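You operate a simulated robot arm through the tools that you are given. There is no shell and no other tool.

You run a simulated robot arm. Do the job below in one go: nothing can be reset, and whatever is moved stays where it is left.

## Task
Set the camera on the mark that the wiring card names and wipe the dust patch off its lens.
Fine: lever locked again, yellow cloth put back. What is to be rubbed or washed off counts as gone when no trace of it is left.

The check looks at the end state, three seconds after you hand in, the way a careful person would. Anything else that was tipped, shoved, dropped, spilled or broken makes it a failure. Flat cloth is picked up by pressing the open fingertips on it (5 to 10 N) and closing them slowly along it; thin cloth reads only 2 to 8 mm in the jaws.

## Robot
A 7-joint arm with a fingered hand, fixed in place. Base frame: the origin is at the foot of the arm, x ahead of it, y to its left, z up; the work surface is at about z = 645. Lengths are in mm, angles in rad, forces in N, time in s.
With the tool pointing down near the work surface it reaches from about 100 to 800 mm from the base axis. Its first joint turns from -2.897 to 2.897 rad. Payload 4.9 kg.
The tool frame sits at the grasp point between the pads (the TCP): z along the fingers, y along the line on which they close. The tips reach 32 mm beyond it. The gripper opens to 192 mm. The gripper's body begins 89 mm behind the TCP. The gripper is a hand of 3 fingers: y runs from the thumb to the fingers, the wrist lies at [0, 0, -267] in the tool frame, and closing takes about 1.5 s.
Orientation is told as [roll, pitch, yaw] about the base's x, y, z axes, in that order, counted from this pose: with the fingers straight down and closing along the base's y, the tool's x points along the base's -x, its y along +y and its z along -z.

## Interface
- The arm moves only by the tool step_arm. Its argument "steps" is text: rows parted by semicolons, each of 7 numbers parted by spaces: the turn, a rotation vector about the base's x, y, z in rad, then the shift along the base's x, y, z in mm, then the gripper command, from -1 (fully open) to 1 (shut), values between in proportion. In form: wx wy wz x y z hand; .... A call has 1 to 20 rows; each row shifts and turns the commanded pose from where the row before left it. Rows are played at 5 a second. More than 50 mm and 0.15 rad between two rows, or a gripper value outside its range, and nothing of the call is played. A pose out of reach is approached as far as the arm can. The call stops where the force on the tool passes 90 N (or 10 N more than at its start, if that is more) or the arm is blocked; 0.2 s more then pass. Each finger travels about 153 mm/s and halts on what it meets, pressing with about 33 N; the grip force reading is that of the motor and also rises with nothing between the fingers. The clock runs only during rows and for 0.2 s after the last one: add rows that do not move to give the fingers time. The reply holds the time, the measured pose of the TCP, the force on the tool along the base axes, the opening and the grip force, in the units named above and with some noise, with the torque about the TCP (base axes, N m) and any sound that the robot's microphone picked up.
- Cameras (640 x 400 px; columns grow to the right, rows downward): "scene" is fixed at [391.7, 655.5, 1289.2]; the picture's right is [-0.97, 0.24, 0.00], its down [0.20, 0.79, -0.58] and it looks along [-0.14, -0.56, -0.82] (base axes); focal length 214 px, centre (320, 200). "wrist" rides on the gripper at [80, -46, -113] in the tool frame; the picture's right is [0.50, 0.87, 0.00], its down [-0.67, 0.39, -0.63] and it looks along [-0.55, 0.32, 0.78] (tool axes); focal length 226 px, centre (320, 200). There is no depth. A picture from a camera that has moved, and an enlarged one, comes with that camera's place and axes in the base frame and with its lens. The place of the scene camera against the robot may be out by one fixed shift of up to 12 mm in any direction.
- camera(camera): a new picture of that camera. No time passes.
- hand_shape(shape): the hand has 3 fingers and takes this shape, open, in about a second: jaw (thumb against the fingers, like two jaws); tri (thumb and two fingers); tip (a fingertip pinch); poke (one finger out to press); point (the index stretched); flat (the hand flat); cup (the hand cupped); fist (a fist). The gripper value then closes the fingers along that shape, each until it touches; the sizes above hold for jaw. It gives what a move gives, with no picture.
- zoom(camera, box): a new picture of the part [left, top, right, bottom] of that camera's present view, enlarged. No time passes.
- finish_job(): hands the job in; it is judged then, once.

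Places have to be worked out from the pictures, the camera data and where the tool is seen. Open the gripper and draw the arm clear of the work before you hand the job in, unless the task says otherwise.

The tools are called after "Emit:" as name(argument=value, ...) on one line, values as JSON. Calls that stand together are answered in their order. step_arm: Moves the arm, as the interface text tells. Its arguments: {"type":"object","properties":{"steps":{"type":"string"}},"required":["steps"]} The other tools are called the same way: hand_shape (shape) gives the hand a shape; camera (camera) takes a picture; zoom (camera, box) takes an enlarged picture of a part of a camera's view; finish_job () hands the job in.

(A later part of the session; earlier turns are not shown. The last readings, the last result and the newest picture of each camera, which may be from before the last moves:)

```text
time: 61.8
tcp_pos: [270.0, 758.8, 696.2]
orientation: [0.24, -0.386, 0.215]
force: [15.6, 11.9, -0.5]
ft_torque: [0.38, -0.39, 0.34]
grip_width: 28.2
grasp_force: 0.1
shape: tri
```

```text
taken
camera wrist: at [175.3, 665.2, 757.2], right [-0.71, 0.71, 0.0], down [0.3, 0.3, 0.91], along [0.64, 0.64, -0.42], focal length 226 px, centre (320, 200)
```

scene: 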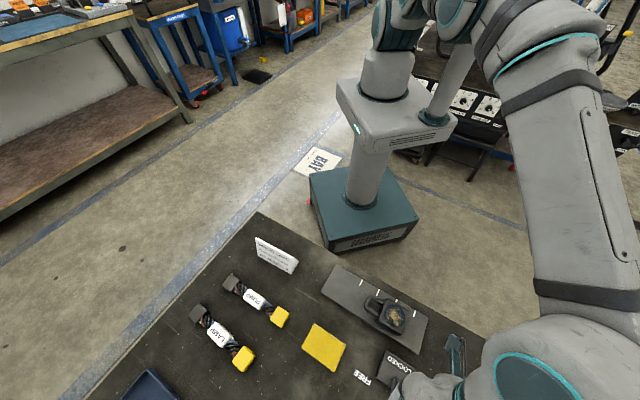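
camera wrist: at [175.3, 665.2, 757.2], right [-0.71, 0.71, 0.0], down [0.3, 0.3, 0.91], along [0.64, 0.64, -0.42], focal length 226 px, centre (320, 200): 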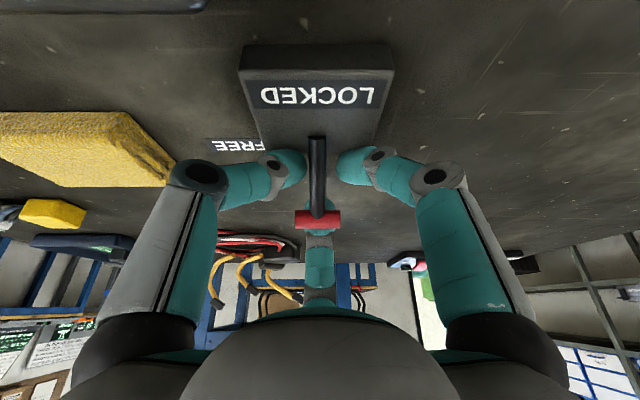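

Torque shows the contact is at tip level — the front fingertips met the plate's back edge, not the bar. I reopen, re-centre with the bar at the grasp point higher up, and take a proper grip on it this time.

Emit:
step_arm(steps="0 0 0 1.5 1.5 0 0.7;0 0 0 1.5 1.5 1 0.2;0 0 0 0 0 0 0.2;0 0 0 0 0 0 0.2;0 0 0 7 6.2 3.5 0.2;0 0 0 7 6.2 3.5 0.2;0 0 0 0 0 0 0.2")

Emit:
camera(camera="wrist")

```text
time: 63.4
tcp_pos: [283.9, 771.8, 699.2]
orientation: [0.233, -0.383, 0.216]
force: [0.1, 0.5, 1.2]
ft_torque: [-0.02, 0.01, 0.0]
grip_width: 76.7
grasp_force: 0.1
shape: tri
```

```text
taken
camera wrist: at [190.5, 678.4, 761.6], right [-0.71, 0.71, 0.0], down [0.3, 0.3, 0.9], along [0.64, 0.64, -0.43], focal length 226 px, centre (320, 200)
```

wrist: 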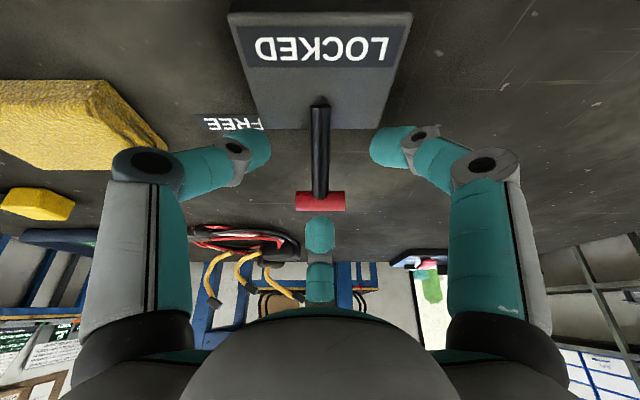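

The bar is right at the grasp point. I close slowly to grip it and read the width.

Emit:
step_arm(steps="0 0 0 0 0 0 0.4;0 0 0 0 0 0 0.6;0 0 0 0 0 0 0.7;0 0 0 0 0 0 0.8;0 0 0 0 0 0 0.9;0 0 0 0 0 0 0.9")

Emit:
camera(camera="wrist")

```text
time: 64.8
tcp_pos: [284.5, 772.8, 700.3]
orientation: [0.235, -0.386, 0.215]
force: [-0.6, -0.9, -0.6]
ft_torque: [0.02, 0.02, -0.02]
grip_width: 10.1
grasp_force: 0.1
shape: tri
```

```text
taken
camera wrist: at [190.7, 679.2, 762.8], right [-0.71, 0.71, 0.0], down [0.3, 0.3, 0.91], along [0.64, 0.64, -0.42], focal length 226 px, centre (320, 200)
```

wrist: 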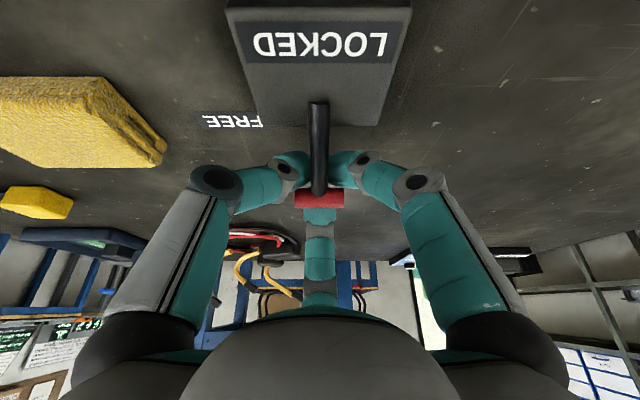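

Fingers are nearly around the stem just below the bar; I close fully to grip.

Emit:
step_arm(steps="0 0 0 0 0 0 0.95;0 0 0 0 0 0 1;0 0 0 0 0 0 1;0 0 0 0 0 0 1")

Emit:
zoom(camera="wrist", box=[230, 90, 410, 290])

```text
time: 65.8
tcp_pos: [284.1, 771.4, 700.7]
orientation: [0.233, -0.385, 0.217]
force: [1.4, -5.7, -3.2]
ft_torque: [0.01, 0.03, -0.08]
grip_width: 0.1
grasp_force: 33.8
shape: tri
```

```text
2.00 times, centred on (320, 190) of wrist
camera zoom: at [190.7, 678.8, 762.2], right [-0.71, 0.71, 0.0], down [0.3, 0.3, 0.9], along [0.64, 0.64, -0.43], focal length 452 px, centre (320, 220)
```

zoom: 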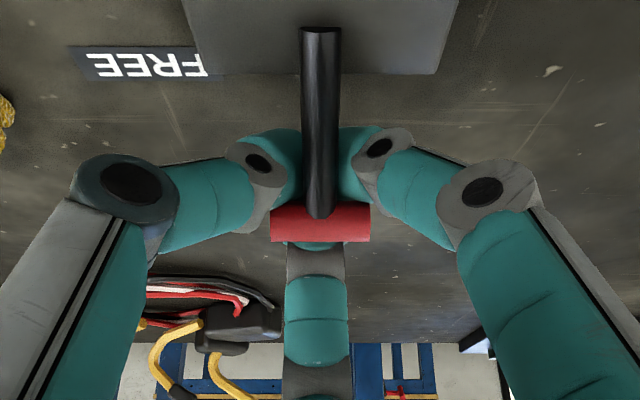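

The fingers closed fully beneath the bar and behind the stem, so the bar is now trapped inside the hand. I pull along the arc (back and up) in small steps, watching force.

Emit:
step_arm(steps="0 0 0 -1.9 -1.9 3.2 1;0 0 0 -1.9 -1.9 3.2 1;0 0 0 -1.9 -1.9 3.2 1")

Emit:
step_arm(steps="0 0 0 -1.9 -1.9 3 1;0 0 0 -1.9 -1.9 3 1")

Emit:
camera(camera="wrist")

```text
time: 66.6
tcp_pos: [278.2, 768.3, 710.2]
orientation: [0.237, -0.386, 0.216]
force: [0.9, -5.8, -4.7]
ft_torque: [0.02, 0.02, -0.07]
grip_width: 0.1
grasp_force: 32.6
shape: tri
```

```text
time: 67.2
tcp_pos: [274.8, 762.3, 716.1]
orientation: [0.236, -0.384, 0.216]
force: [-2.6, -4.4, -10.4]
ft_torque: [0.15, 0.06, -0.17]
grip_width: 0.0
grasp_force: 32.9
shape: tri
```

```text
taken
camera wrist: at [181.1, 669.2, 778.0], right [-0.71, 0.71, 0.0], down [0.3, 0.3, 0.9], along [0.64, 0.64, -0.43], focal length 226 px, centre (320, 200)
```

wrist: 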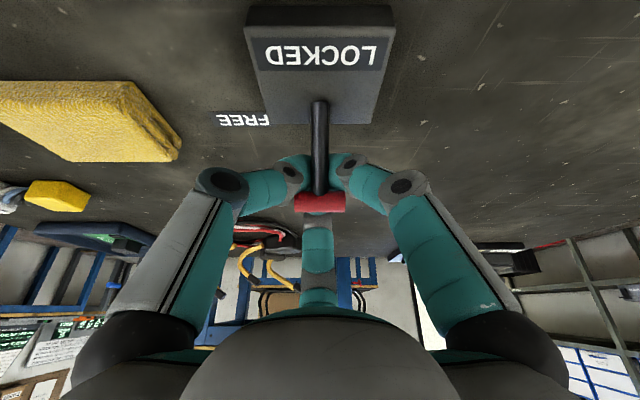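

The lever is following now (bar at about 35°). The downward reaction says I'm pulling slightly too much upward, so I flatten the path.

Emit:
step_arm(steps="0 0 0 -2.83 -2.83 0.3 1;0 0 0 -2.83 -2.83 1.2 1")

Emit:
step_arm(steps="0 0 0 -2.83 -2.83 1.5 1;0 0 0 -2.83 -2.83 1.3 1")

Emit:
camera(camera="wrist")

```text
time: 67.8
tcp_pos: [269.9, 757.9, 718.6]
orientation: [0.236, -0.386, 0.214]
force: [0.9, -0.3, -7.7]
ft_torque: [0.18, -0.01, -0.21]
grip_width: 0.0
grasp_force: 33.1
shape: tri
```

```text
time: 68.4
tcp_pos: [264.6, 753.2, 721.8]
orientation: [0.237, -0.385, 0.214]
force: [5.3, 0.2, -2.7]
ft_torque: [0.24, -0.18, -0.19]
grip_width: 0.0
grasp_force: 32.9
shape: tri
```

```text
taken
camera wrist: at [171.4, 659.7, 783.2], right [-0.71, 0.71, 0.0], down [0.3, 0.3, 0.91], along [0.64, 0.64, -0.42], focal length 226 px, centre (320, 200)
```

wrist: 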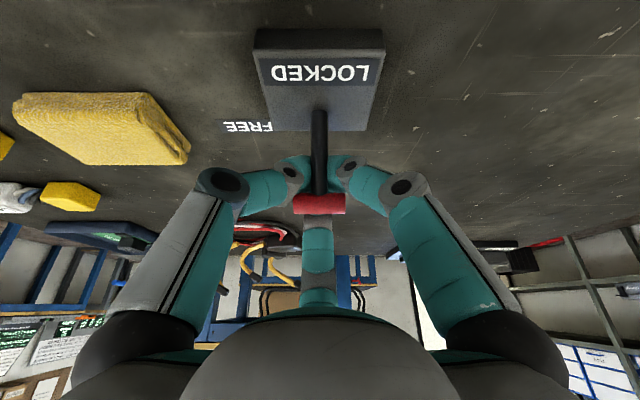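

Forces are low and the lever keeps coming. I continue toward vertical.

Emit:
step_arm(steps="0 0 0 -2.83 -2.83 1 1;0 0 0 -2.83 -2.83 1 1")

Emit:
step_arm(steps="0 0 0 -2.83 -2.83 0.7 1;0 0 0 -2.83 -2.83 0.5 1")

Emit:
step_arm(steps="0 0 0 -2.83 -2.83 0 1;0 0 0 -1.4 -1.4 0 1")

Emit:
camera(camera="wrist")

```text
time: 69.0
tcp_pos: [258.2, 746.6, 722.6]
orientation: [0.237, -0.385, 0.217]
force: [8.3, 3.8, -6.3]
ft_torque: [0.48, -0.35, -0.36]
grip_width: 0.0
grasp_force: 33.1
shape: tri
```

```text
time: 69.6
tcp_pos: [254.8, 741.4, 723.2]
orientation: [0.235, -0.387, 0.215]
force: [17.7, 7.0, -10.6]
ft_torque: [0.75, -0.79, -0.28]
grip_width: 0.0
grasp_force: 33.2
shape: tri
```

```text
time: 70.2
tcp_pos: [252.5, 736.9, 725.2]
orientation: [0.233, -0.387, 0.214]
force: [41.8, 21.9, -21.8]
ft_torque: [0.21, -1.17, -0.02]
grip_width: 0.3
grasp_force: 32.6
shape: tri
```

```text
taken
camera wrist: at [158.1, 643.8, 786.2], right [-0.71, 0.71, 0.0], down [0.3, 0.3, 0.91], along [0.64, 0.64, -0.42], focal length 226 px, centre (320, 200)
```

wrist: 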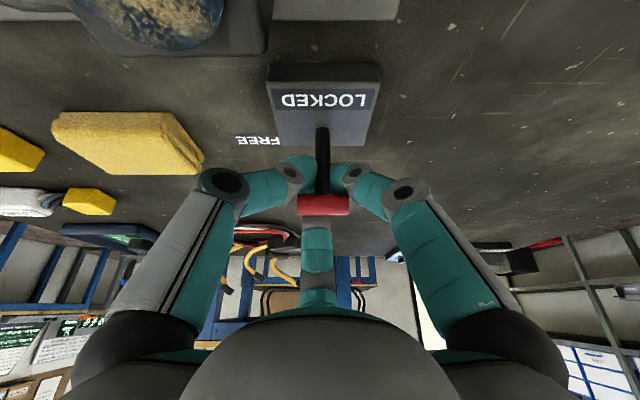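

The reaction has risen to ~50 N at TCP v≈699 with the stem upright: the lever is at its LOCKED stop. I relieve the force slightly, then open the fingers and check.

Emit:
step_arm(steps="0 0 0 1.8 1.8 0 1;0 0 0 1.8 1.8 0 1;0 0 0 0 0 0 1")

Emit:
step_arm(steps="0 0 0 0 0 0 0.8;0 0 0 0 0 0 0.5;0 0 0 0 0 0 0.2;0 0 0 0 0 0 0.2;0 0 0 0 0 0 0.2")

Emit:
camera(camera="wrist")

```text
time: 71.0
tcp_pos: [253.1, 740.9, 721.9]
orientation: [0.234, -0.383, 0.214]
force: [15.3, -7.1, -3.6]
ft_torque: [-0.05, -0.6, 0.01]
grip_width: 0.3
grasp_force: 33.0
shape: tri
```

```text
time: 72.2
tcp_pos: [254.4, 740.2, 724.6]
orientation: [0.238, -0.388, 0.215]
force: [-0.9, 0.2, -0.1]
ft_torque: [-0.01, 0.01, 0.0]
grip_width: 76.4
grasp_force: 0.0
shape: tri
```

```text
taken
camera wrist: at [159.9, 647.3, 786.6], right [-0.71, 0.71, 0.0], down [0.3, 0.3, 0.91], along [0.64, 0.64, -0.42], focal length 226 px, centre (320, 200)
```

wrist: 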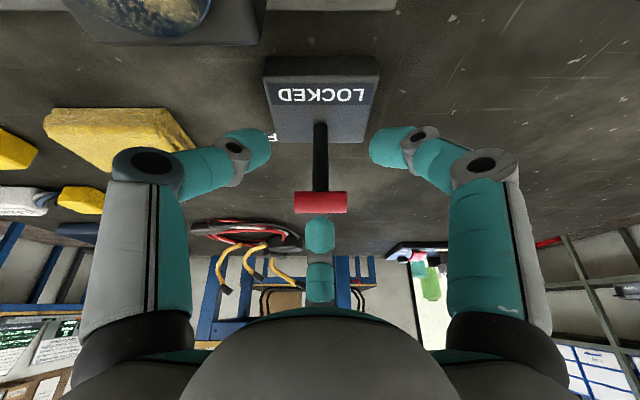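

I withdraw along the tool axis and verify the lever's position.

Emit:
step_arm(steps="0 0 0 -9.2 -9.2 27 0.2;0 0 0 -9.2 -9.2 27 0.2;0 0 0 -9.2 -9.2 27 0.2;0 0 0 -12 -12 27 0.2;0 0 0 -12 -12 0 0.2;0 0 0 0 0 0 0.2")

Emit:
camera(camera="wrist")

Emit:
zoom(camera="wrist", box=[240, 50, 400, 170])

Emit:
zoom(camera="scene", box=[340, 270, 480, 400])

```text
time: 73.6
tcp_pos: [199.2, 689.8, 831.5]
orientation: [0.235, -0.386, 0.214]
force: [-0.9, 0.2, -1.2]
ft_torque: [-0.01, -0.01, -0.02]
grip_width: 76.4
grasp_force: 0.0
shape: tri
```

```text
taken
camera wrist: at [106.0, 595.9, 893.9], right [-0.71, 0.71, 0.0], down [0.3, 0.3, 0.91], along [0.64, 0.64, -0.42], focal length 226 px, centre (320, 200)
```

wrist: 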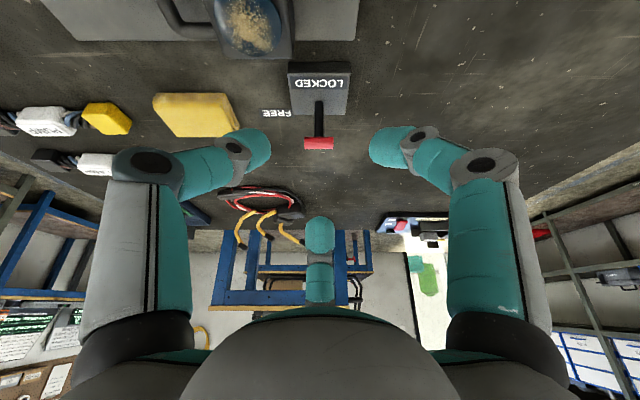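

```text
3.33 times, centred on (320, 110) of wrist
camera zoom: at [106.0, 595.9, 893.9], right [-0.71, 0.71, 0.0], down [0.3, 0.3, 0.91], along [0.64, 0.64, -0.42], focal length 754 px, centre (320, 500)
```

zoom: 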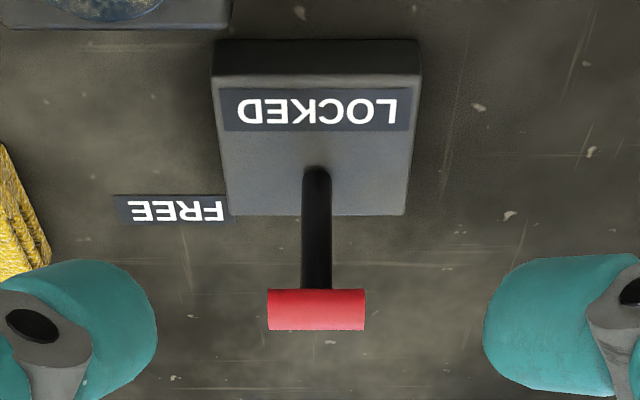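

```text
3.08 times, centred on (410, 335) of scene
camera zoom: at [391.7, 655.5, 1289.2], right [-0.97, 0.24, 0.0], down [0.2, 0.79, -0.58], along [-0.14, -0.56, -0.82], focal length 660 px, centre (43, -215)
```

zoom: 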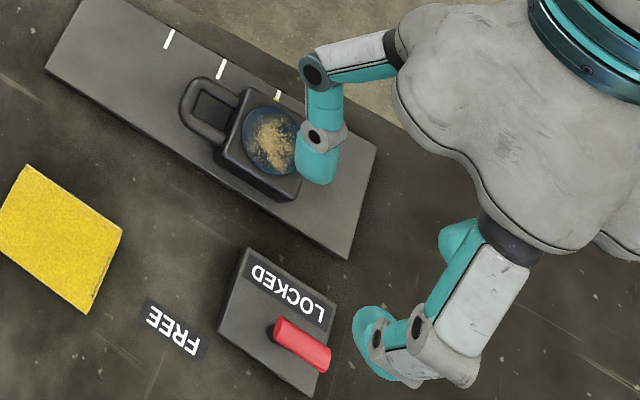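

The lever's bar is back exactly at its original LOCKED position. Now I untilt and go over to the yellow cloth (centre ≈ (389, 641)) to inspect it closely.

Emit:
step_arm(steps="-0.0636 0.0636 0 38 -9 0 0.2;-0.0636 0.0636 0 38 -9 -5 0.2;-0.0636 0.0636 0 38 -9 -5 0.2;-0.0636 0.0636 0 38 -9 -5 0.2;-0.0636 0.0636 0 38 -9 -5 0.2;0 0 0 0 0 0 0.2")

Emit:
camera(camera="wrist")

Emit:
zoom(camera="scene", box=[370, 350, 430, 395])

```text
time: 75.0
tcp_pos: [390.6, 642.1, 812.2]
orientation: [0.001, 0.001, 0.263]
force: [0.6, 0.1, -0.1]
ft_torque: [-0.01, -0.02, 0.0]
grip_width: 76.4
grasp_force: 0.0
shape: tri
```

```text
taken
camera wrist: at [325.6, 578.1, 925.8], right [-0.71, 0.71, 0.0], down [0.55, 0.55, 0.63], along [0.45, 0.45, -0.78], focal length 226 px, centre (320, 200)
```

wrist: 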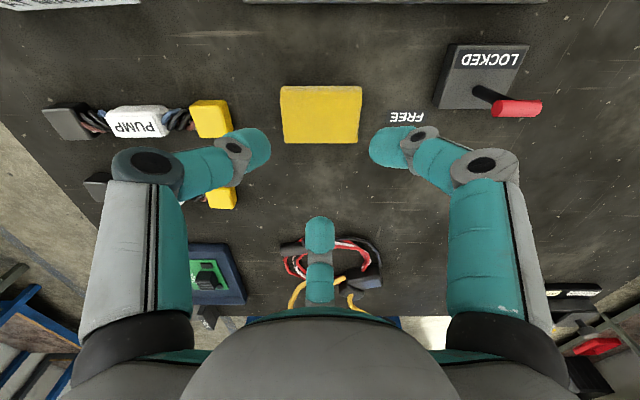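

```text
8.89 times, centred on (400, 372) of scene
camera zoom: at [391.7, 655.5, 1289.2], right [-0.97, 0.24, 0.0], down [0.2, 0.79, -0.58], along [-0.14, -0.56, -0.82], focal length 1906 px, centre (-391, -1333)
```

zoom: 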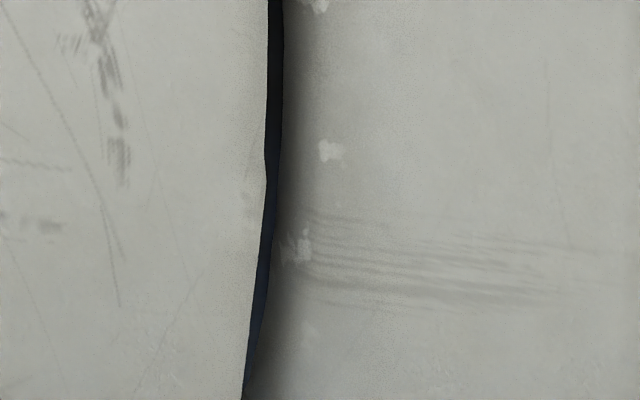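

The cloth spans about 90 × 60 mm. I zoom on it to judge its thickness and structure.

Emit:
zoom(camera="wrist", box=[270, 70, 380, 150])

Emit:
zoom(camera="wrist", box=[270, 74, 310, 100])

```text
5.00 times, centred on (325, 110) of wrist
camera zoom: at [325.6, 578.1, 925.8], right [-0.71, 0.71, 0.0], down [0.55, 0.55, 0.63], along [0.45, 0.45, -0.78], focal length 1130 px, centre (295, 650)
```

zoom: 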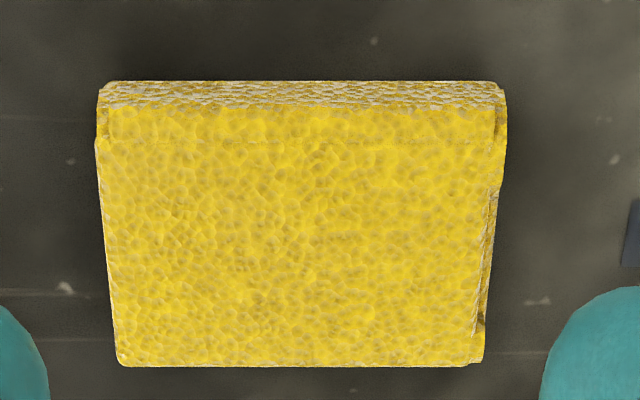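

```text
15.38 times, centred on (290, 87) of wrist
camera zoom: at [325.6, 578.1, 925.8], right [-0.71, 0.71, 0.0], down [0.55, 0.55, 0.63], along [0.45, 0.45, -0.78], focal length 3478 px, centre (782, 1938)
```

zoom: 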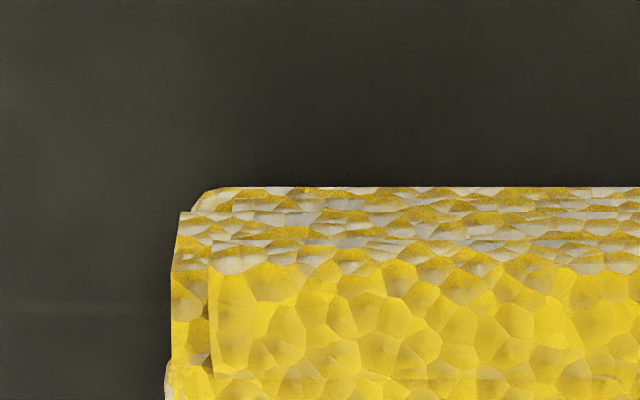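

The cloth is a folded pad, about 86 × 58 × ~24 mm. I turn to yaw 45° so two fingers oppose across its 58 mm width and the thumb takes the end, open a bit, and line up above it.

Emit:
step_arm(steps="0 0 0.1305 1.2 -1.6 -10 -0.1;0 0 0.1305 1.2 -1.6 -10 -0.1;0 0 0.1305 1.2 -1.6 -10 -0.1;0 0 0.1305 1.2 -1.6 -10 -0.1;0 0 0 0 0 0 -0.1;0 0 0 0 0 0 -0.1")

Emit:
camera(camera="wrist")

Emit:
zoom(camera="scene", box=[230, 240, 430, 400])

```text
time: 76.4
tcp_pos: [394.5, 637.3, 771.4]
orientation: [0.002, -0.001, 0.783]
force: [0.0, 0.2, 0.2]
ft_torque: [-0.02, -0.01, 0.01]
grip_width: 104.9
grasp_force: 0.0
shape: tri
```

```text
taken
camera wrist: at [370.9, 548.2, 885.2], right [-0.97, 0.26, 0.0], down [0.2, 0.75, 0.63], along [0.16, 0.61, -0.78], focal length 226 px, centre (320, 200)
```

wrist: 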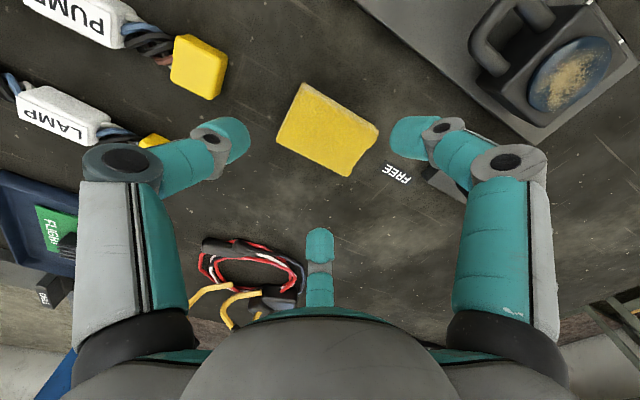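

```text
2.50 times, centred on (330, 320) of scene
camera zoom: at [391.7, 655.5, 1289.2], right [-0.97, 0.24, 0.0], down [0.2, 0.79, -0.58], along [-0.14, -0.56, -0.82], focal length 536 px, centre (295, -100)
```

zoom: 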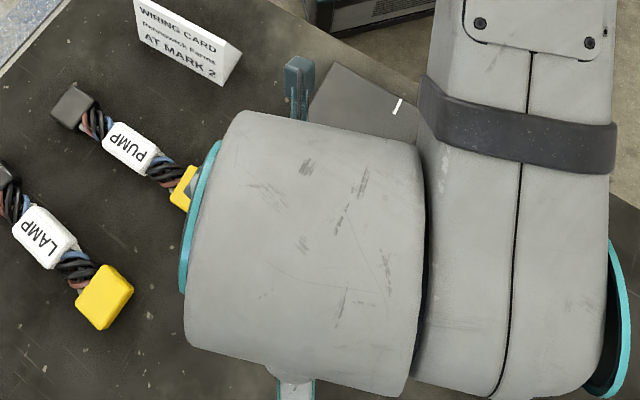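

The cloth is centred under the hand with thumb toward its +u end and fingers toward its long sides. I descend partway and look again.

Emit:
step_arm(steps="0 0 0 0.5 -1 -25 -0.1;0 0 0 0 0 -25 -0.1;0 0 0 0 0 0 -0.1")

Emit:
camera(camera="wrist")

```text
time: 77.2
tcp_pos: [396.0, 635.4, 721.4]
orientation: [0.0, 0.0, 0.783]
force: [-0.7, 1.6, -0.6]
ft_torque: [0.0, 0.0, -0.04]
grip_width: 104.8
grasp_force: 0.1
shape: tri
```

```text
taken
camera wrist: at [371.7, 547.8, 835.3], right [-0.97, 0.26, 0.0], down [0.2, 0.75, 0.63], along [0.16, 0.61, -0.78], focal length 226 px, centre (320, 200)
```

wrist: 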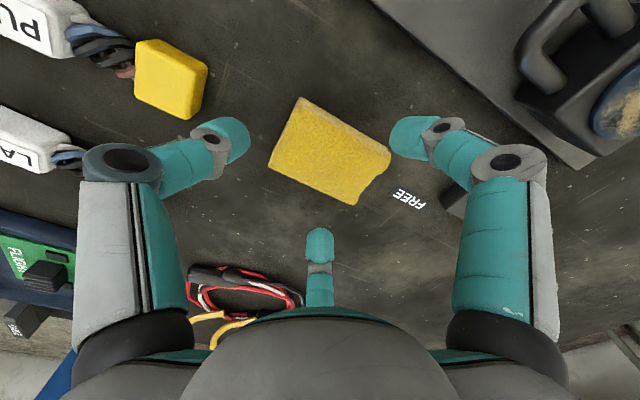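

Alignment is good. I lower until the tips are about 11 mm above the table, then check force before closing.

Emit:
step_arm(steps="0 0 0 0 0 -17 -0.1;0 0 0 0 0 -16 -0.1;0 0 0 0 0 0 -0.1")

Emit:
camera(camera="wrist")

```text
time: 78.0
tcp_pos: [395.3, 637.4, 688.7]
orientation: [0.001, -0.001, 0.784]
force: [0.3, 0.8, 0.0]
ft_torque: [0.01, -0.01, 0.01]
grip_width: 104.9
grasp_force: 0.0
shape: tri
```

```text
taken
camera wrist: at [371.4, 547.6, 801.9], right [-0.97, 0.26, 0.0], down [0.2, 0.75, 0.63], along [0.16, 0.61, -0.78], focal length 226 px, centre (320, 200)
```

wrist: 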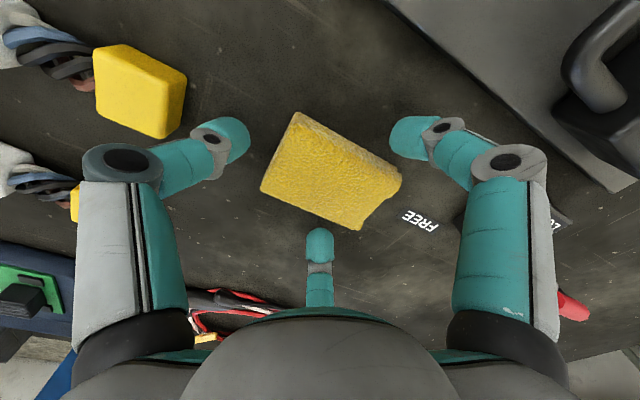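

Fingers flank the pad with clear gaps. I close slowly and watch width and forces.

Emit:
step_arm(steps="0 0 0 0 0 0 0.05;0 0 0 0 0 0 0.15;0 0 0 0 0 0 0.22;0 0 0 0 0 0 0.28;0 0 0 0 0 0 0.28")

Emit:
camera(camera="wrist")

Emit:
step_arm(steps="0 0 0 0 0 0 0.34;0 0 0 0 0 0 0.4;0 0 0 0 0 0 0.46;0 0 0 0 0 0 0.52;0 0 0 0 0 0 0.52")

Emit:
camera(camera="wrist")

```text
time: 79.2
tcp_pos: [395.0, 636.3, 688.5]
orientation: [0.0, -0.001, 0.783]
force: [0.5, -0.3, 0.6]
ft_torque: [-0.02, 0.02, -0.02]
grip_width: 70.1
grasp_force: 0.0
shape: tri
```

```text
taken
camera wrist: at [371.4, 547.6, 801.9], right [-0.97, 0.26, 0.0], down [0.2, 0.75, 0.63], along [0.16, 0.61, -0.78], focal length 226 px, centre (320, 200)
```

wrist: 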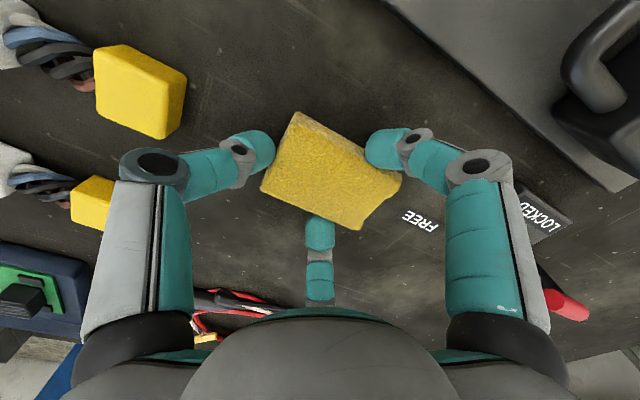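

```text
time: 80.4
tcp_pos: [395.4, 637.0, 687.6]
orientation: [-0.002, 0.001, 0.784]
force: [-0.3, 0.4, 0.6]
ft_torque: [0.02, 0.03, 0.03]
grip_width: 64.1
grasp_force: 33.0
shape: tri
```

```text
taken
camera wrist: at [371.4, 547.6, 801.9], right [-0.97, 0.26, 0.0], down [0.2, 0.75, 0.63], along [0.16, 0.61, -0.78], focal length 226 px, centre (320, 200)
```

wrist: 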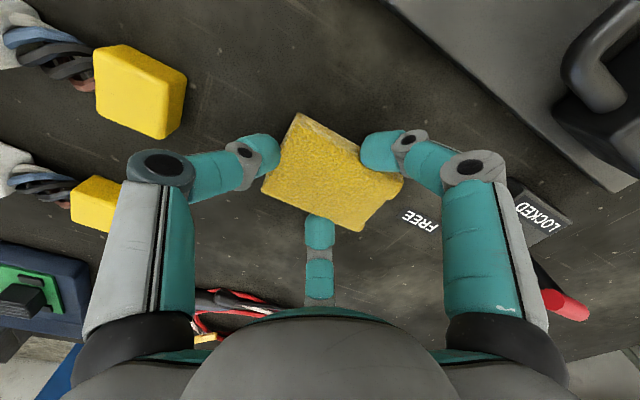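

The pad is gripped at 64 mm width with 33 N. I lift it slowly and check that it comes along.

Emit:
step_arm(steps="0 0 0 0 0 0 0.6;0 0 0 0 0 5 0.6;0 0 0 0 0 10 0.6;0 0 0 0 0 15 0.6;0 0 0 0 0 0 0.6")

Emit:
camera(camera="wrist")

```text
time: 81.6
tcp_pos: [396.2, 637.0, 718.7]
orientation: [0.0, -0.001, 0.784]
force: [-0.1, 0.1, -0.3]
ft_torque: [-0.02, -0.02, 0.0]
grip_width: 64.0
grasp_force: 32.8
shape: tri
```

```text
taken
camera wrist: at [372.1, 548.4, 832.0], right [-0.97, 0.26, 0.0], down [0.2, 0.75, 0.63], along [0.16, 0.61, -0.78], focal length 226 px, centre (320, 200)
```

wrist: 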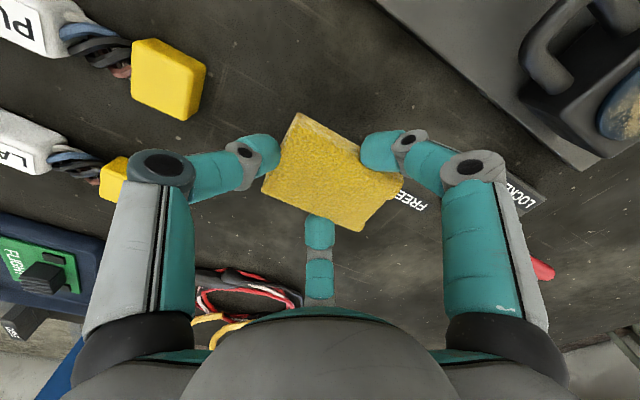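

The pad lifted cleanly. I carry it at safe height over the camera's lens (≈(209, 624)) with the pad centred on it.

Emit:
step_arm(steps="0 0 0 0 0 40 0.6;0 0 0 0 0 41 0.6;0 0 0 -45 -4.8 0 0.6;0 0 0 -45 -4.8 0 0.6;0 0 0 -45 -4.8 0 0.6;0 0 0 -45 -4.8 0 0.6;0 0 0 0 0 0 0.6")

Emit:
camera(camera="wrist")

Emit:
zoom(camera="scene", box=[320, 240, 480, 380])

```text
time: 83.2
tcp_pos: [216.2, 618.2, 797.8]
orientation: [-0.001, 0.0, 0.785]
force: [-0.3, 0.6, -0.5]
ft_torque: [0.0, 0.0, 0.03]
grip_width: 63.9
grasp_force: 32.9
shape: tri
```

```text
taken
camera wrist: at [191.3, 529.1, 911.9], right [-0.97, 0.26, 0.0], down [0.2, 0.75, 0.63], along [0.16, 0.61, -0.78], focal length 226 px, centre (320, 200)
```

wrist: 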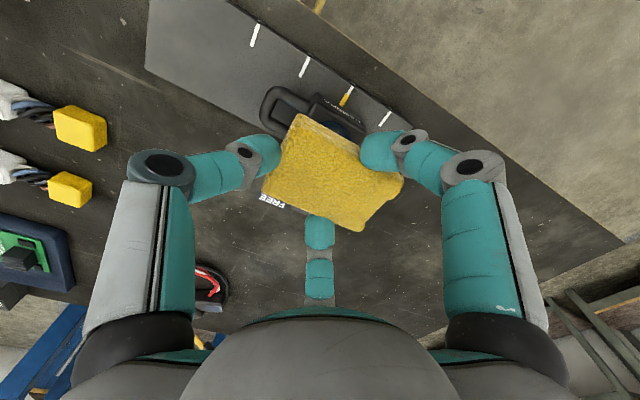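

```text
2.86 times, centred on (400, 310) of scene
camera zoom: at [391.7, 655.5, 1289.2], right [-0.97, 0.24, 0.0], down [0.2, 0.79, -0.58], along [-0.14, -0.56, -0.82], focal length 613 px, centre (91, -114)
```

zoom: 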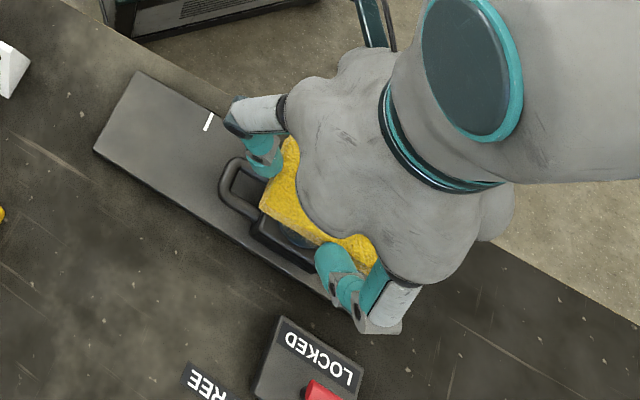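

The pad is over the lens. I descend, slowing for contact near z≈750.

Emit:
step_arm(steps="0 0 0 0 0 -20 0.6;0 0 0 0 0 -15 0.6;0 0 0 0 0 -5 0.6;0 0 0 0 0 0 0.6")

Emit:
step_arm(steps="0 0 0 0 0 -2 0.6;0 0 0 0 0 -2 0.6")

Emit:
step_arm(steps="0 0 0 0 0 -2 0.6;0 0 0 0 0 -1 0.6")

```text
time: 84.2
tcp_pos: [215.6, 617.1, 758.9]
orientation: [0.0, 0.0, 0.783]
force: [-1.0, 0.6, -0.5]
ft_torque: [-0.01, 0.03, 0.01]
grip_width: 63.8
grasp_force: 33.1
shape: tri
```

```text
time: 84.8
tcp_pos: [216.2, 617.5, 756.7]
orientation: [0.001, 0.001, 0.783]
force: [0.1, 0.2, -0.1]
ft_torque: [0.0, 0.03, -0.03]
grip_width: 63.8
grasp_force: 32.9
shape: tri
```

```text
time: 85.4
tcp_pos: [215.9, 617.8, 753.2]
orientation: [0.0, 0.0, 0.784]
force: [0.1, -0.4, -0.2]
ft_torque: [0.0, 0.04, 0.02]
grip_width: 63.9
grasp_force: 32.9
shape: tri
```

No contact yet at z≈753; I continue in 1 mm steps.

Emit:
step_arm(steps="0 0 0 0 0 -1 0.6;0 0 0 0 0 -1 0.6")

Emit:
step_arm(steps="0 0 0 0 0 -1 0.6;0 0 0 0 0 -1 0.6")

Emit:
step_arm(steps="0 0 0 0 0 -1 0.6;0 0 0 0 0 -1 0.6")

```text
time: 86.0
tcp_pos: [216.3, 617.4, 751.3]
orientation: [-0.001, 0.0, 0.783]
force: [-0.2, -0.4, -0.3]
ft_torque: [-0.02, -0.02, 0.02]
grip_width: 64.1
grasp_force: 32.7
shape: tri
```

```text
time: 86.6
tcp_pos: [216.0, 616.9, 750.3]
orientation: [0.0, 0.002, 0.783]
force: [0.2, -1.1, 2.9]
ft_torque: [-0.01, -0.04, 0.01]
grip_width: 63.9
grasp_force: 33.3
shape: tri
```

```text
time: 87.2
tcp_pos: [216.7, 618.4, 748.6]
orientation: [0.002, -0.004, 0.784]
force: [-2.6, -3.1, 17.8]
ft_torque: [-0.14, 0.13, -0.05]
grip_width: 64.2
grasp_force: 32.7
shape: tri
```

Contact made; 18 N is a bit firm, so I ease up 1 mm and then make wiping strokes along the rail direction (±18 mm).

Emit:
step_arm(steps="0 0 0 0 0 1 0.6;0 0 0 4.24 -4.24 0 0.6;0 0 0 4.24 -4.24 0 0.6;0 0 0 4.24 -4.24 0 0.6")

Emit:
step_arm(steps="0 0 0 -4.24 4.24 0 0.6;0 0 0 -4.24 4.24 0 0.6;0 0 0 -4.24 4.24 0 0.6;0 0 0 -4.24 4.24 0 0.6;0 0 0 -4.24 4.24 0 0.6;0 0 0 -4.24 4.24 0 0.6")

Emit:
step_arm(steps="0 0 0 4.24 -4.24 0 0.6;0 0 0 4.24 -4.24 0 0.6;0 0 0 4.24 -4.24 0 0.6;0 0 0 4.24 -4.24 0 0.6;0 0 0 4.24 -4.24 0 0.6;0 0 0 4.24 -4.24 0 0.6")

Emit:
camera(camera="wrist")

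Emit:
zoom(camera="scene", box=[340, 260, 440, 350])

```text
time: 88.2
tcp_pos: [228.7, 604.7, 748.8]
orientation: [-0.001, -0.002, 0.784]
force: [-2.4, 3.0, 12.1]
ft_torque: [0.15, 0.18, 0.01]
grip_width: 64.1
grasp_force: 33.1
shape: tri
```

```text
time: 89.6
tcp_pos: [203.4, 630.3, 749.4]
orientation: [0.001, -0.002, 0.785]
force: [3.8, -2.6, 14.5]
ft_torque: [-0.12, -0.17, 0.02]
grip_width: 64.5
grasp_force: 32.8
shape: tri
```

```text
time: 91.0
tcp_pos: [228.2, 604.6, 748.5]
orientation: [0.001, 0.0, 0.786]
force: [-1.0, 1.0, 12.8]
ft_torque: [0.1, 0.11, -0.01]
grip_width: 64.2
grasp_force: 32.5
shape: tri
```

```text
taken
camera wrist: at [205.4, 516.0, 861.7], right [-0.97, 0.26, 0.0], down [0.2, 0.75, 0.63], along [0.16, 0.61, -0.78], focal length 226 px, centre (320, 200)
```

wrist: 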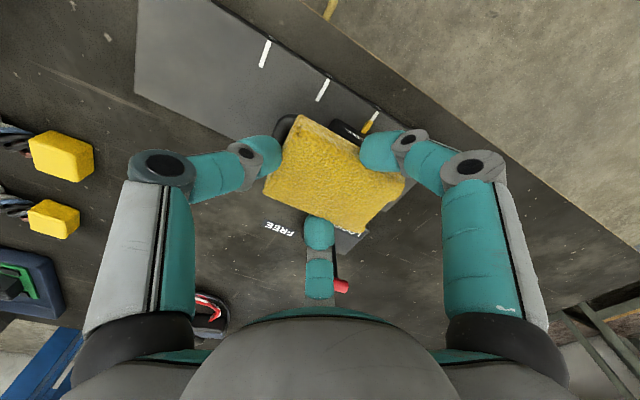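

```text
4.44 times, centred on (390, 305) of scene
camera zoom: at [391.7, 655.5, 1289.2], right [-0.97, 0.24, 0.0], down [0.2, 0.79, -0.58], along [-0.14, -0.56, -0.82], focal length 953 px, centre (9, -267)
```

zoom: 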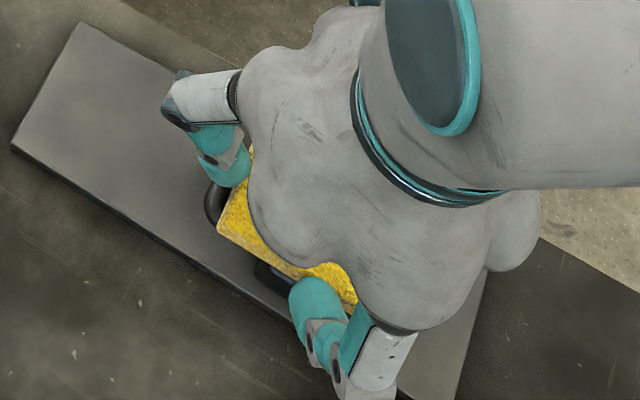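

Wiping works at ~13 N with the camera staying put. I make more strokes with small sideways offsets to cover the whole lens.

Emit:
step_arm(steps="0 0 0 3.5 3.5 0 0.6;0 0 0 -4.24 4.24 0 0.6;0 0 0 -4.24 4.24 0 0.6;0 0 0 -4.24 4.24 0 0.6;0 0 0 -4.24 4.24 0 0.6;0 0 0 -4.24 4.24 0 0.6;0 0 0 -4.24 4.24 0 0.6;0 0 0 -3.5 -3.5 0 0.6;0 0 0 -3.5 -3.5 0 0.6;0 0 0 4.24 -4.24 0 0.6;0 0 0 4.24 -4.24 0 0.6;0 0 0 4.24 -4.24 0 0.6;0 0 0 4.24 -4.24 0 0.6;0 0 0 4.24 -4.24 0 0.6;0 0 0 4.24 -4.24 0 0.6")

Emit:
step_arm(steps="0 0 0 3.5 3.5 0 0.6;0 0 0 -4.24 4.24 0 0.6;0 0 0 -4.24 4.24 0 0.6;0 0 0 -4.24 4.24 0 0.6;0 0 0 3.5 3.5 0 0.6;0 0 0 3.5 3.5 0 0.6;0 0 0 -3.5 -3.5 0 0.6;0 0 0 -3.5 -3.5 0 0.6;0 0 0 -3.5 -3.5 0 0.6;0 0 0 -3.5 -3.5 0 0.6;0 0 0 3.5 3.5 0 0.6;0 0 0 3.5 3.5 0 0.6")

```text
time: 94.2
tcp_pos: [226.2, 599.8, 749.0]
orientation: [0.0, -0.001, 0.784]
force: [-1.0, 0.8, 2.2]
ft_torque: [0.03, 0.05, -0.02]
grip_width: 64.3
grasp_force: 32.9
shape: tri
```

```text
time: 96.8
tcp_pos: [216.4, 618.7, 747.4]
orientation: [0.0, 0.0, 0.784]
force: [-2.5, -2.0, 8.1]
ft_torque: [-0.09, 0.11, 0.01]
grip_width: 64.0
grasp_force: 33.3
shape: tri
```

I lift the pad off and move aside to inspect the lens.

Emit:
step_arm(steps="0 0 0 0 0 20 0.6;0 0 0 0 0 35 0.6;0 0 0 30 -25 5 0.6;0 0 0 30 -25 0 0.6;0 0 0 30 -25 0 0.6;0 0 0 0 0 0 0.6")

Emit:
camera(camera="wrist")

Emit:
zoom(camera="scene", box=[360, 280, 430, 340])

```text
time: 98.2
tcp_pos: [304.1, 543.8, 808.0]
orientation: [-0.002, 0.001, 0.785]
force: [0.5, -0.1, -0.3]
ft_torque: [0.0, -0.01, 0.0]
grip_width: 64.0
grasp_force: 33.3
shape: tri
```

```text
taken
camera wrist: at [280.3, 454.2, 921.0], right [-0.97, 0.26, 0.0], down [0.2, 0.75, 0.63], along [0.16, 0.61, -0.78], focal length 226 px, centre (320, 200)
```

wrist: 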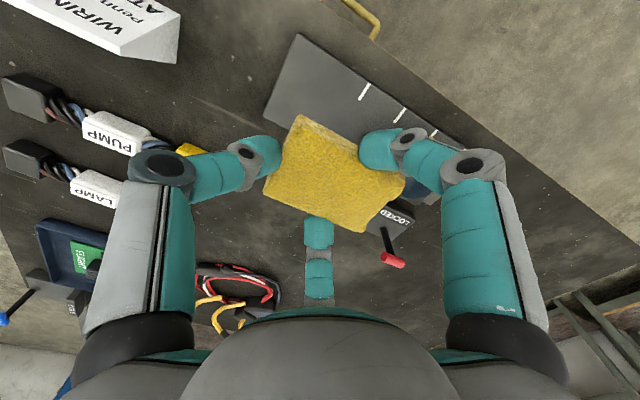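

```text
6.67 times, centred on (395, 310) of scene
camera zoom: at [391.7, 655.5, 1289.2], right [-0.97, 0.24, 0.0], down [0.2, 0.79, -0.58], along [-0.14, -0.56, -0.82], focal length 1430 px, centre (-180, -533)
```

zoom: 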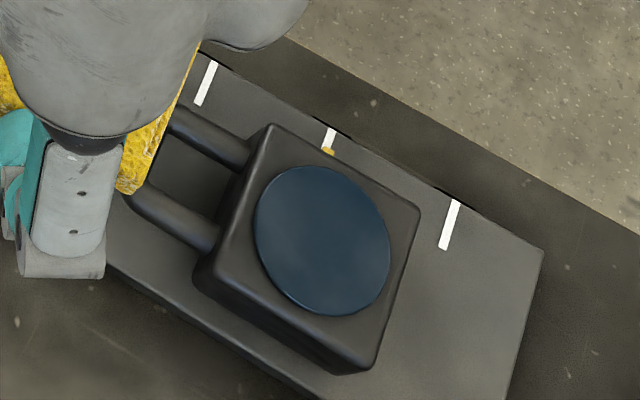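

The lens looks clean and the pointer is still on mark 2. I zoom closer for leftover traces and confirm the alignment and lever.

Emit:
zoom(camera="scene", box=[382, 300, 412, 330])

Emit:
zoom(camera="scene", box=[380, 355, 420, 395])

```text
13.33 times, centred on (397, 315) of scene
camera zoom: at [391.7, 655.5, 1289.2], right [-0.97, 0.24, 0.0], down [0.2, 0.79, -0.58], along [-0.14, -0.56, -0.82], focal length 2860 px, centre (-707, -1333)
```

zoom: 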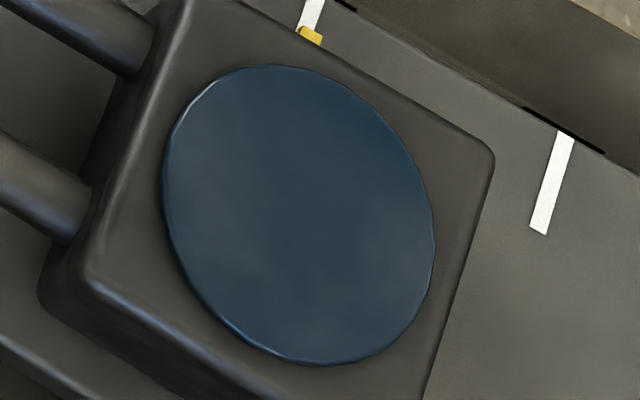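

```text
10.00 times, centred on (400, 375) of scene
camera zoom: at [391.7, 655.5, 1289.2], right [-0.97, 0.24, 0.0], down [0.2, 0.79, -0.58], along [-0.14, -0.56, -0.82], focal length 2145 px, centre (-480, -1550)
```

zoom: 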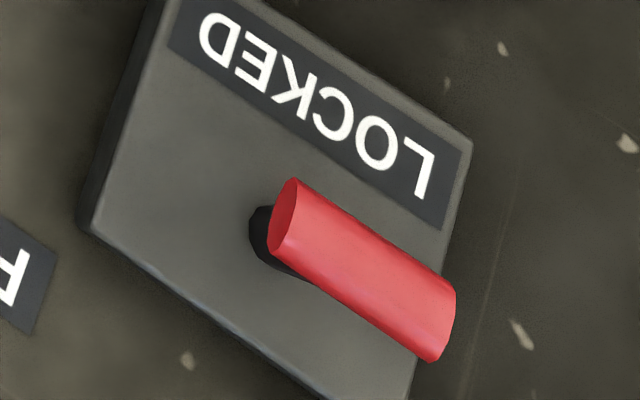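

Everything checks: lens spotless, lever exactly as at the start, pointer on mark 2. I carry the pad back over its original place.

Emit:
step_arm(steps="0 0 0 30.4 30.9 0 0.6;0 0 0 30.4 30.9 0 0.6;0 0 0 30.5 31 0 0.6;0 0 0 0 0 0 0.6;0 0 0 0 0 -40 0.6;0 0 0 0 0 -40 0.6;0 0 0 0 0 0 0.6")

Emit:
camera(camera="wrist")

```text
time: 99.8
tcp_pos: [397.9, 633.4, 727.9]
orientation: [0.001, 0.001, 0.784]
force: [0.4, 0.4, 0.0]
ft_torque: [0.0, -0.01, -0.02]
grip_width: 63.8
grasp_force: 32.8
shape: tri
```

```text
taken
camera wrist: at [373.7, 543.7, 841.4], right [-0.97, 0.26, 0.0], down [0.2, 0.75, 0.63], along [0.16, 0.61, -0.78], focal length 226 px, centre (320, 200)
```

wrist: 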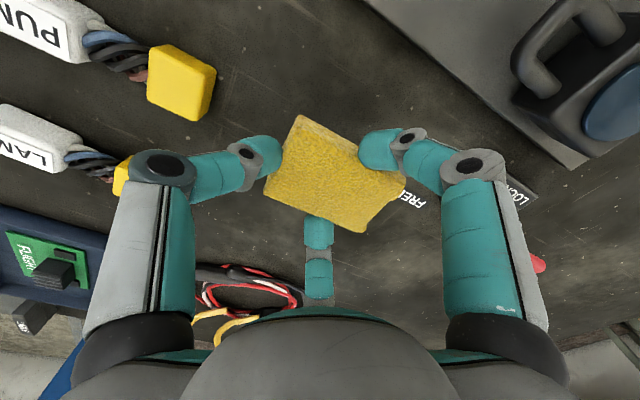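

A small correction of (−2.4, +3.6) mm puts it exactly over its old spot; then I lower gently until it touches the table.

Emit:
step_arm(steps="0 0 0 -2.4 3.6 0 0.6;0 0 0 0 0 -17 0.6;0 0 0 0 0 -17 0.6;0 0 0 0 0 0 0.6")

Emit:
step_arm(steps="0 0 0 0 0 -2 0.6;0 0 0 0 0 -1.5 0.6")

Emit:
step_arm(steps="0 0 0 0 0 -1 0.6;0 0 0 0 0 -0.5 0.6")

```text
time: 100.8
tcp_pos: [396.0, 638.0, 694.2]
orientation: [-0.002, 0.001, 0.785]
force: [0.0, 0.3, 0.5]
ft_torque: [-0.04, 0.03, -0.01]
grip_width: 63.9
grasp_force: 32.5
shape: tri
```

```text
time: 101.4
tcp_pos: [396.1, 639.9, 689.8]
orientation: [0.0, 0.0, 0.784]
force: [-0.2, 0.1, 0.5]
ft_torque: [0.03, 0.02, 0.02]
grip_width: 63.9
grasp_force: 32.9
shape: tri
```

```text
time: 102.0
tcp_pos: [395.4, 639.7, 689.0]
orientation: [0.0, 0.002, 0.783]
force: [0.3, -0.5, -0.3]
ft_torque: [-0.02, 0.0, -0.05]
grip_width: 64.1
grasp_force: 32.6
shape: tri
```

Nearly down (grasp height was ~688); a couple more half-millimetre steps until it touches.

Emit:
step_arm(steps="0 0 0 0 -1.5 -0.7 0.6;0 0 0 0 0 -0.7 0.6;0 0 0 0 0 0 0.6")

Emit:
camera(camera="wrist")

```text
time: 102.8
tcp_pos: [394.9, 636.7, 687.5]
orientation: [0.001, 0.0, 0.783]
force: [-0.2, -0.3, -0.6]
ft_torque: [0.02, 0.03, -0.02]
grip_width: 64.1
grasp_force: 32.7
shape: tri
```

```text
taken
camera wrist: at [371.0, 548.5, 800.6], right [-0.97, 0.26, 0.0], down [0.2, 0.75, 0.63], along [0.16, 0.61, -0.78], focal length 226 px, centre (320, 200)
```

wrist: 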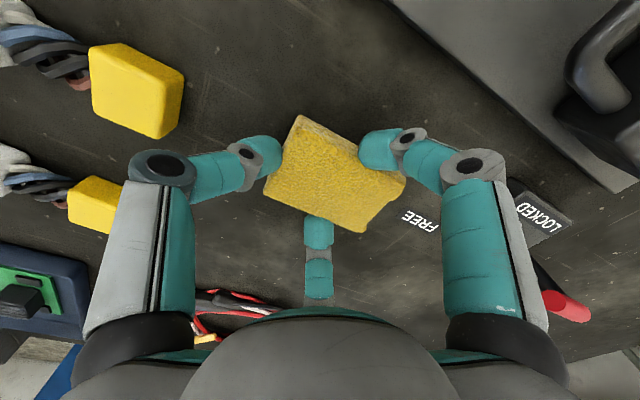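

Still no table contact (the pad shifted up slightly in the grip while wiping); I continue downward in small steps.

Emit:
step_arm(steps="0 0 0 0 0 -0.8 0.6;0 0 0 0 0 -0.8 0.6")

Emit:
step_arm(steps="0 0 0 0 0 -0.8 0.6;0 0 0 0 0 -0.8 0.6")

Emit:
step_arm(steps="0 0 0 0 0 0 0.6")

```text
time: 103.4
tcp_pos: [395.2, 637.8, 685.9]
orientation: [0.001, 0.001, 0.783]
force: [-0.3, -0.2, 1.6]
ft_torque: [0.01, 0.05, 0.05]
grip_width: 63.7
grasp_force: 33.1
shape: tri
```

```text
time: 104.0
tcp_pos: [396.3, 638.0, 686.1]
orientation: [0.001, -0.002, 0.785]
force: [-2.8, -4.4, 12.6]
ft_torque: [-0.18, 0.19, -0.02]
grip_width: 63.9
grasp_force: 33.2
shape: tri
```

```text
time: 104.4
tcp_pos: [395.5, 639.2, 685.0]
orientation: [-0.001, 0.0, 0.783]
force: [-2.7, -4.5, 16.4]
ft_torque: [-0.16, 0.16, -0.02]
grip_width: 64.2
grasp_force: 32.6
shape: tri
```

The pad is on the table. I ease up 1.2 mm to relieve the pressure, then open the fingers slowly.

Emit:
step_arm(steps="0 0 0 0 0 1.2 0.6;0 0 0 0 0 0 0.4;0 0 0 0 0 0 0.3;0 0 0 0 0 0 0.2;0 0 0 0 0 0 0.1;0 0 0 0 0 0 0;0 0 0 0 0 0 -0.1;0 0 0 0 0 0 -0.1")

Emit:
camera(camera="wrist")

```text
time: 106.2
tcp_pos: [394.8, 637.5, 686.8]
orientation: [-0.001, 0.001, 0.784]
force: [-0.5, 0.3, -0.2]
ft_torque: [-0.02, 0.01, 0.01]
grip_width: 104.8
grasp_force: 0.1
shape: tri
```

```text
taken
camera wrist: at [371.2, 548.8, 799.2], right [-0.97, 0.26, 0.0], down [0.2, 0.75, 0.63], along [0.16, 0.61, -0.78], focal length 226 px, centre (320, 200)
```

wrist: 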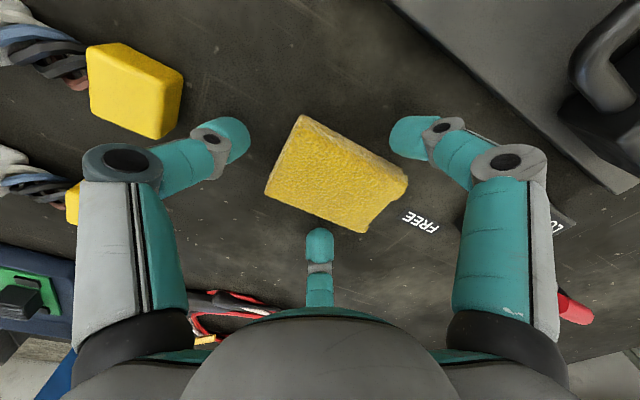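

The pad lies where it was (within a few mm). I lift straight up and withdraw to the start area, then check the whole scene.

Emit:
step_arm(steps="0 0 0 0 0 15 -0.1;0 0 0 0 0 30 -0.1;0 0 0 0 0 40 -0.1;0 0 0 0 0 45 -0.1;0 0 -0.1 0 -20 40 -0.5;0 0 -0.1 0 -25 40 -1;0 0 -0.1 0 -25 40 -1;0 0 -0.1 0 -30 35 -1;0 0 -0.1 0 -30 30 -1;0 0 -0.1 0 -30 30 -1;0 0 -0.1 0 -30 30 -1;0 0 -0.08 0 -15 10 -1;0 0 0 0 0 0 -1")

Emit:
camera(camera="scene")

Emit:
camera(camera="wrist")

Emit:
zoom(camera="scene", box=[300, 250, 460, 400])

Emit:
zoom(camera="scene", box=[295, 315, 355, 375])

```text
time: 109.0
tcp_pos: [394.9, 431.1, 1068.0]
orientation: [-0.001, -0.001, 0.003]
force: [1.0, 0.1, -0.7]
ft_torque: [0.01, 0.01, 0.01]
grip_width: 192.0
grasp_force: 0.1
shape: tri
```

```text
taken
```

scene: 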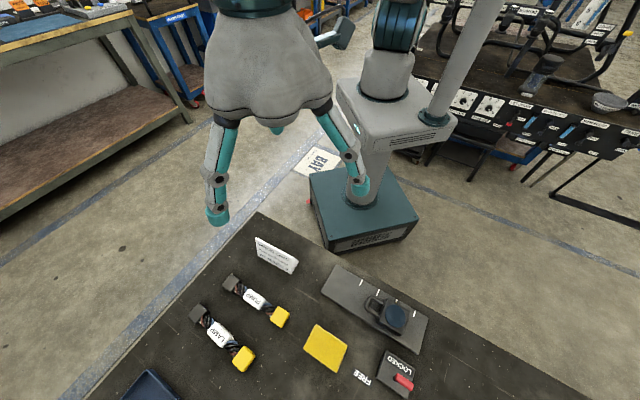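

```text
taken
camera wrist: at [315.5, 385.2, 1182.1], right [-0.5, 0.86, 0.0], down [0.67, 0.39, 0.63], along [0.55, 0.32, -0.78], focal length 226 px, centre (320, 200)
```

wrist: 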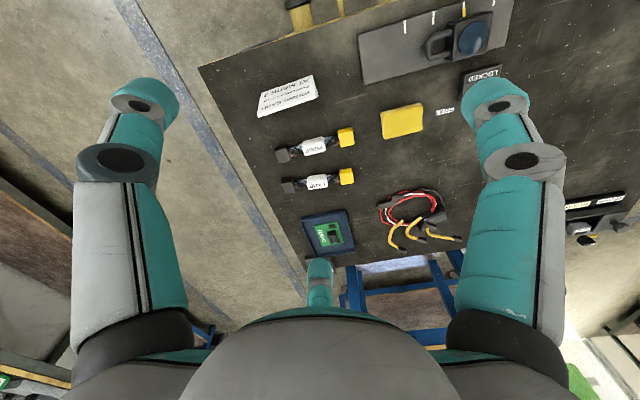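

```text
2.67 times, centred on (380, 325) of scene
camera zoom: at [391.7, 655.5, 1289.2], right [-0.97, 0.24, 0.0], down [0.2, 0.79, -0.58], along [-0.14, -0.56, -0.82], focal length 572 px, centre (160, -133)
```

zoom: 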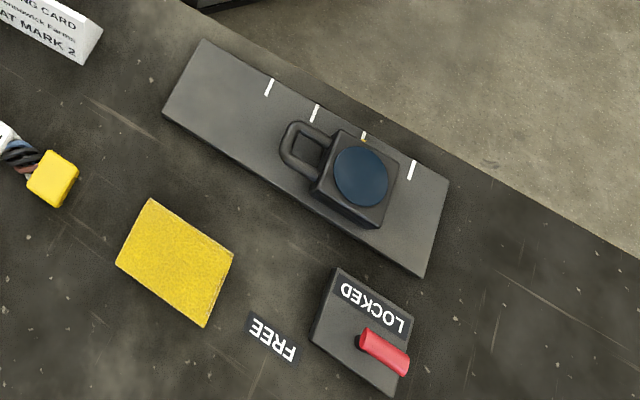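

```text
6.67 times, centred on (325, 345) of scene
camera zoom: at [391.7, 655.5, 1289.2], right [-0.97, 0.24, 0.0], down [0.2, 0.79, -0.58], along [-0.14, -0.56, -0.82], focal length 1430 px, centre (287, -767)
```

zoom: 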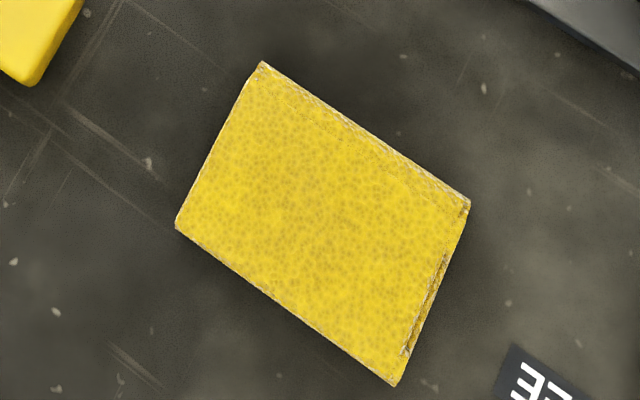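

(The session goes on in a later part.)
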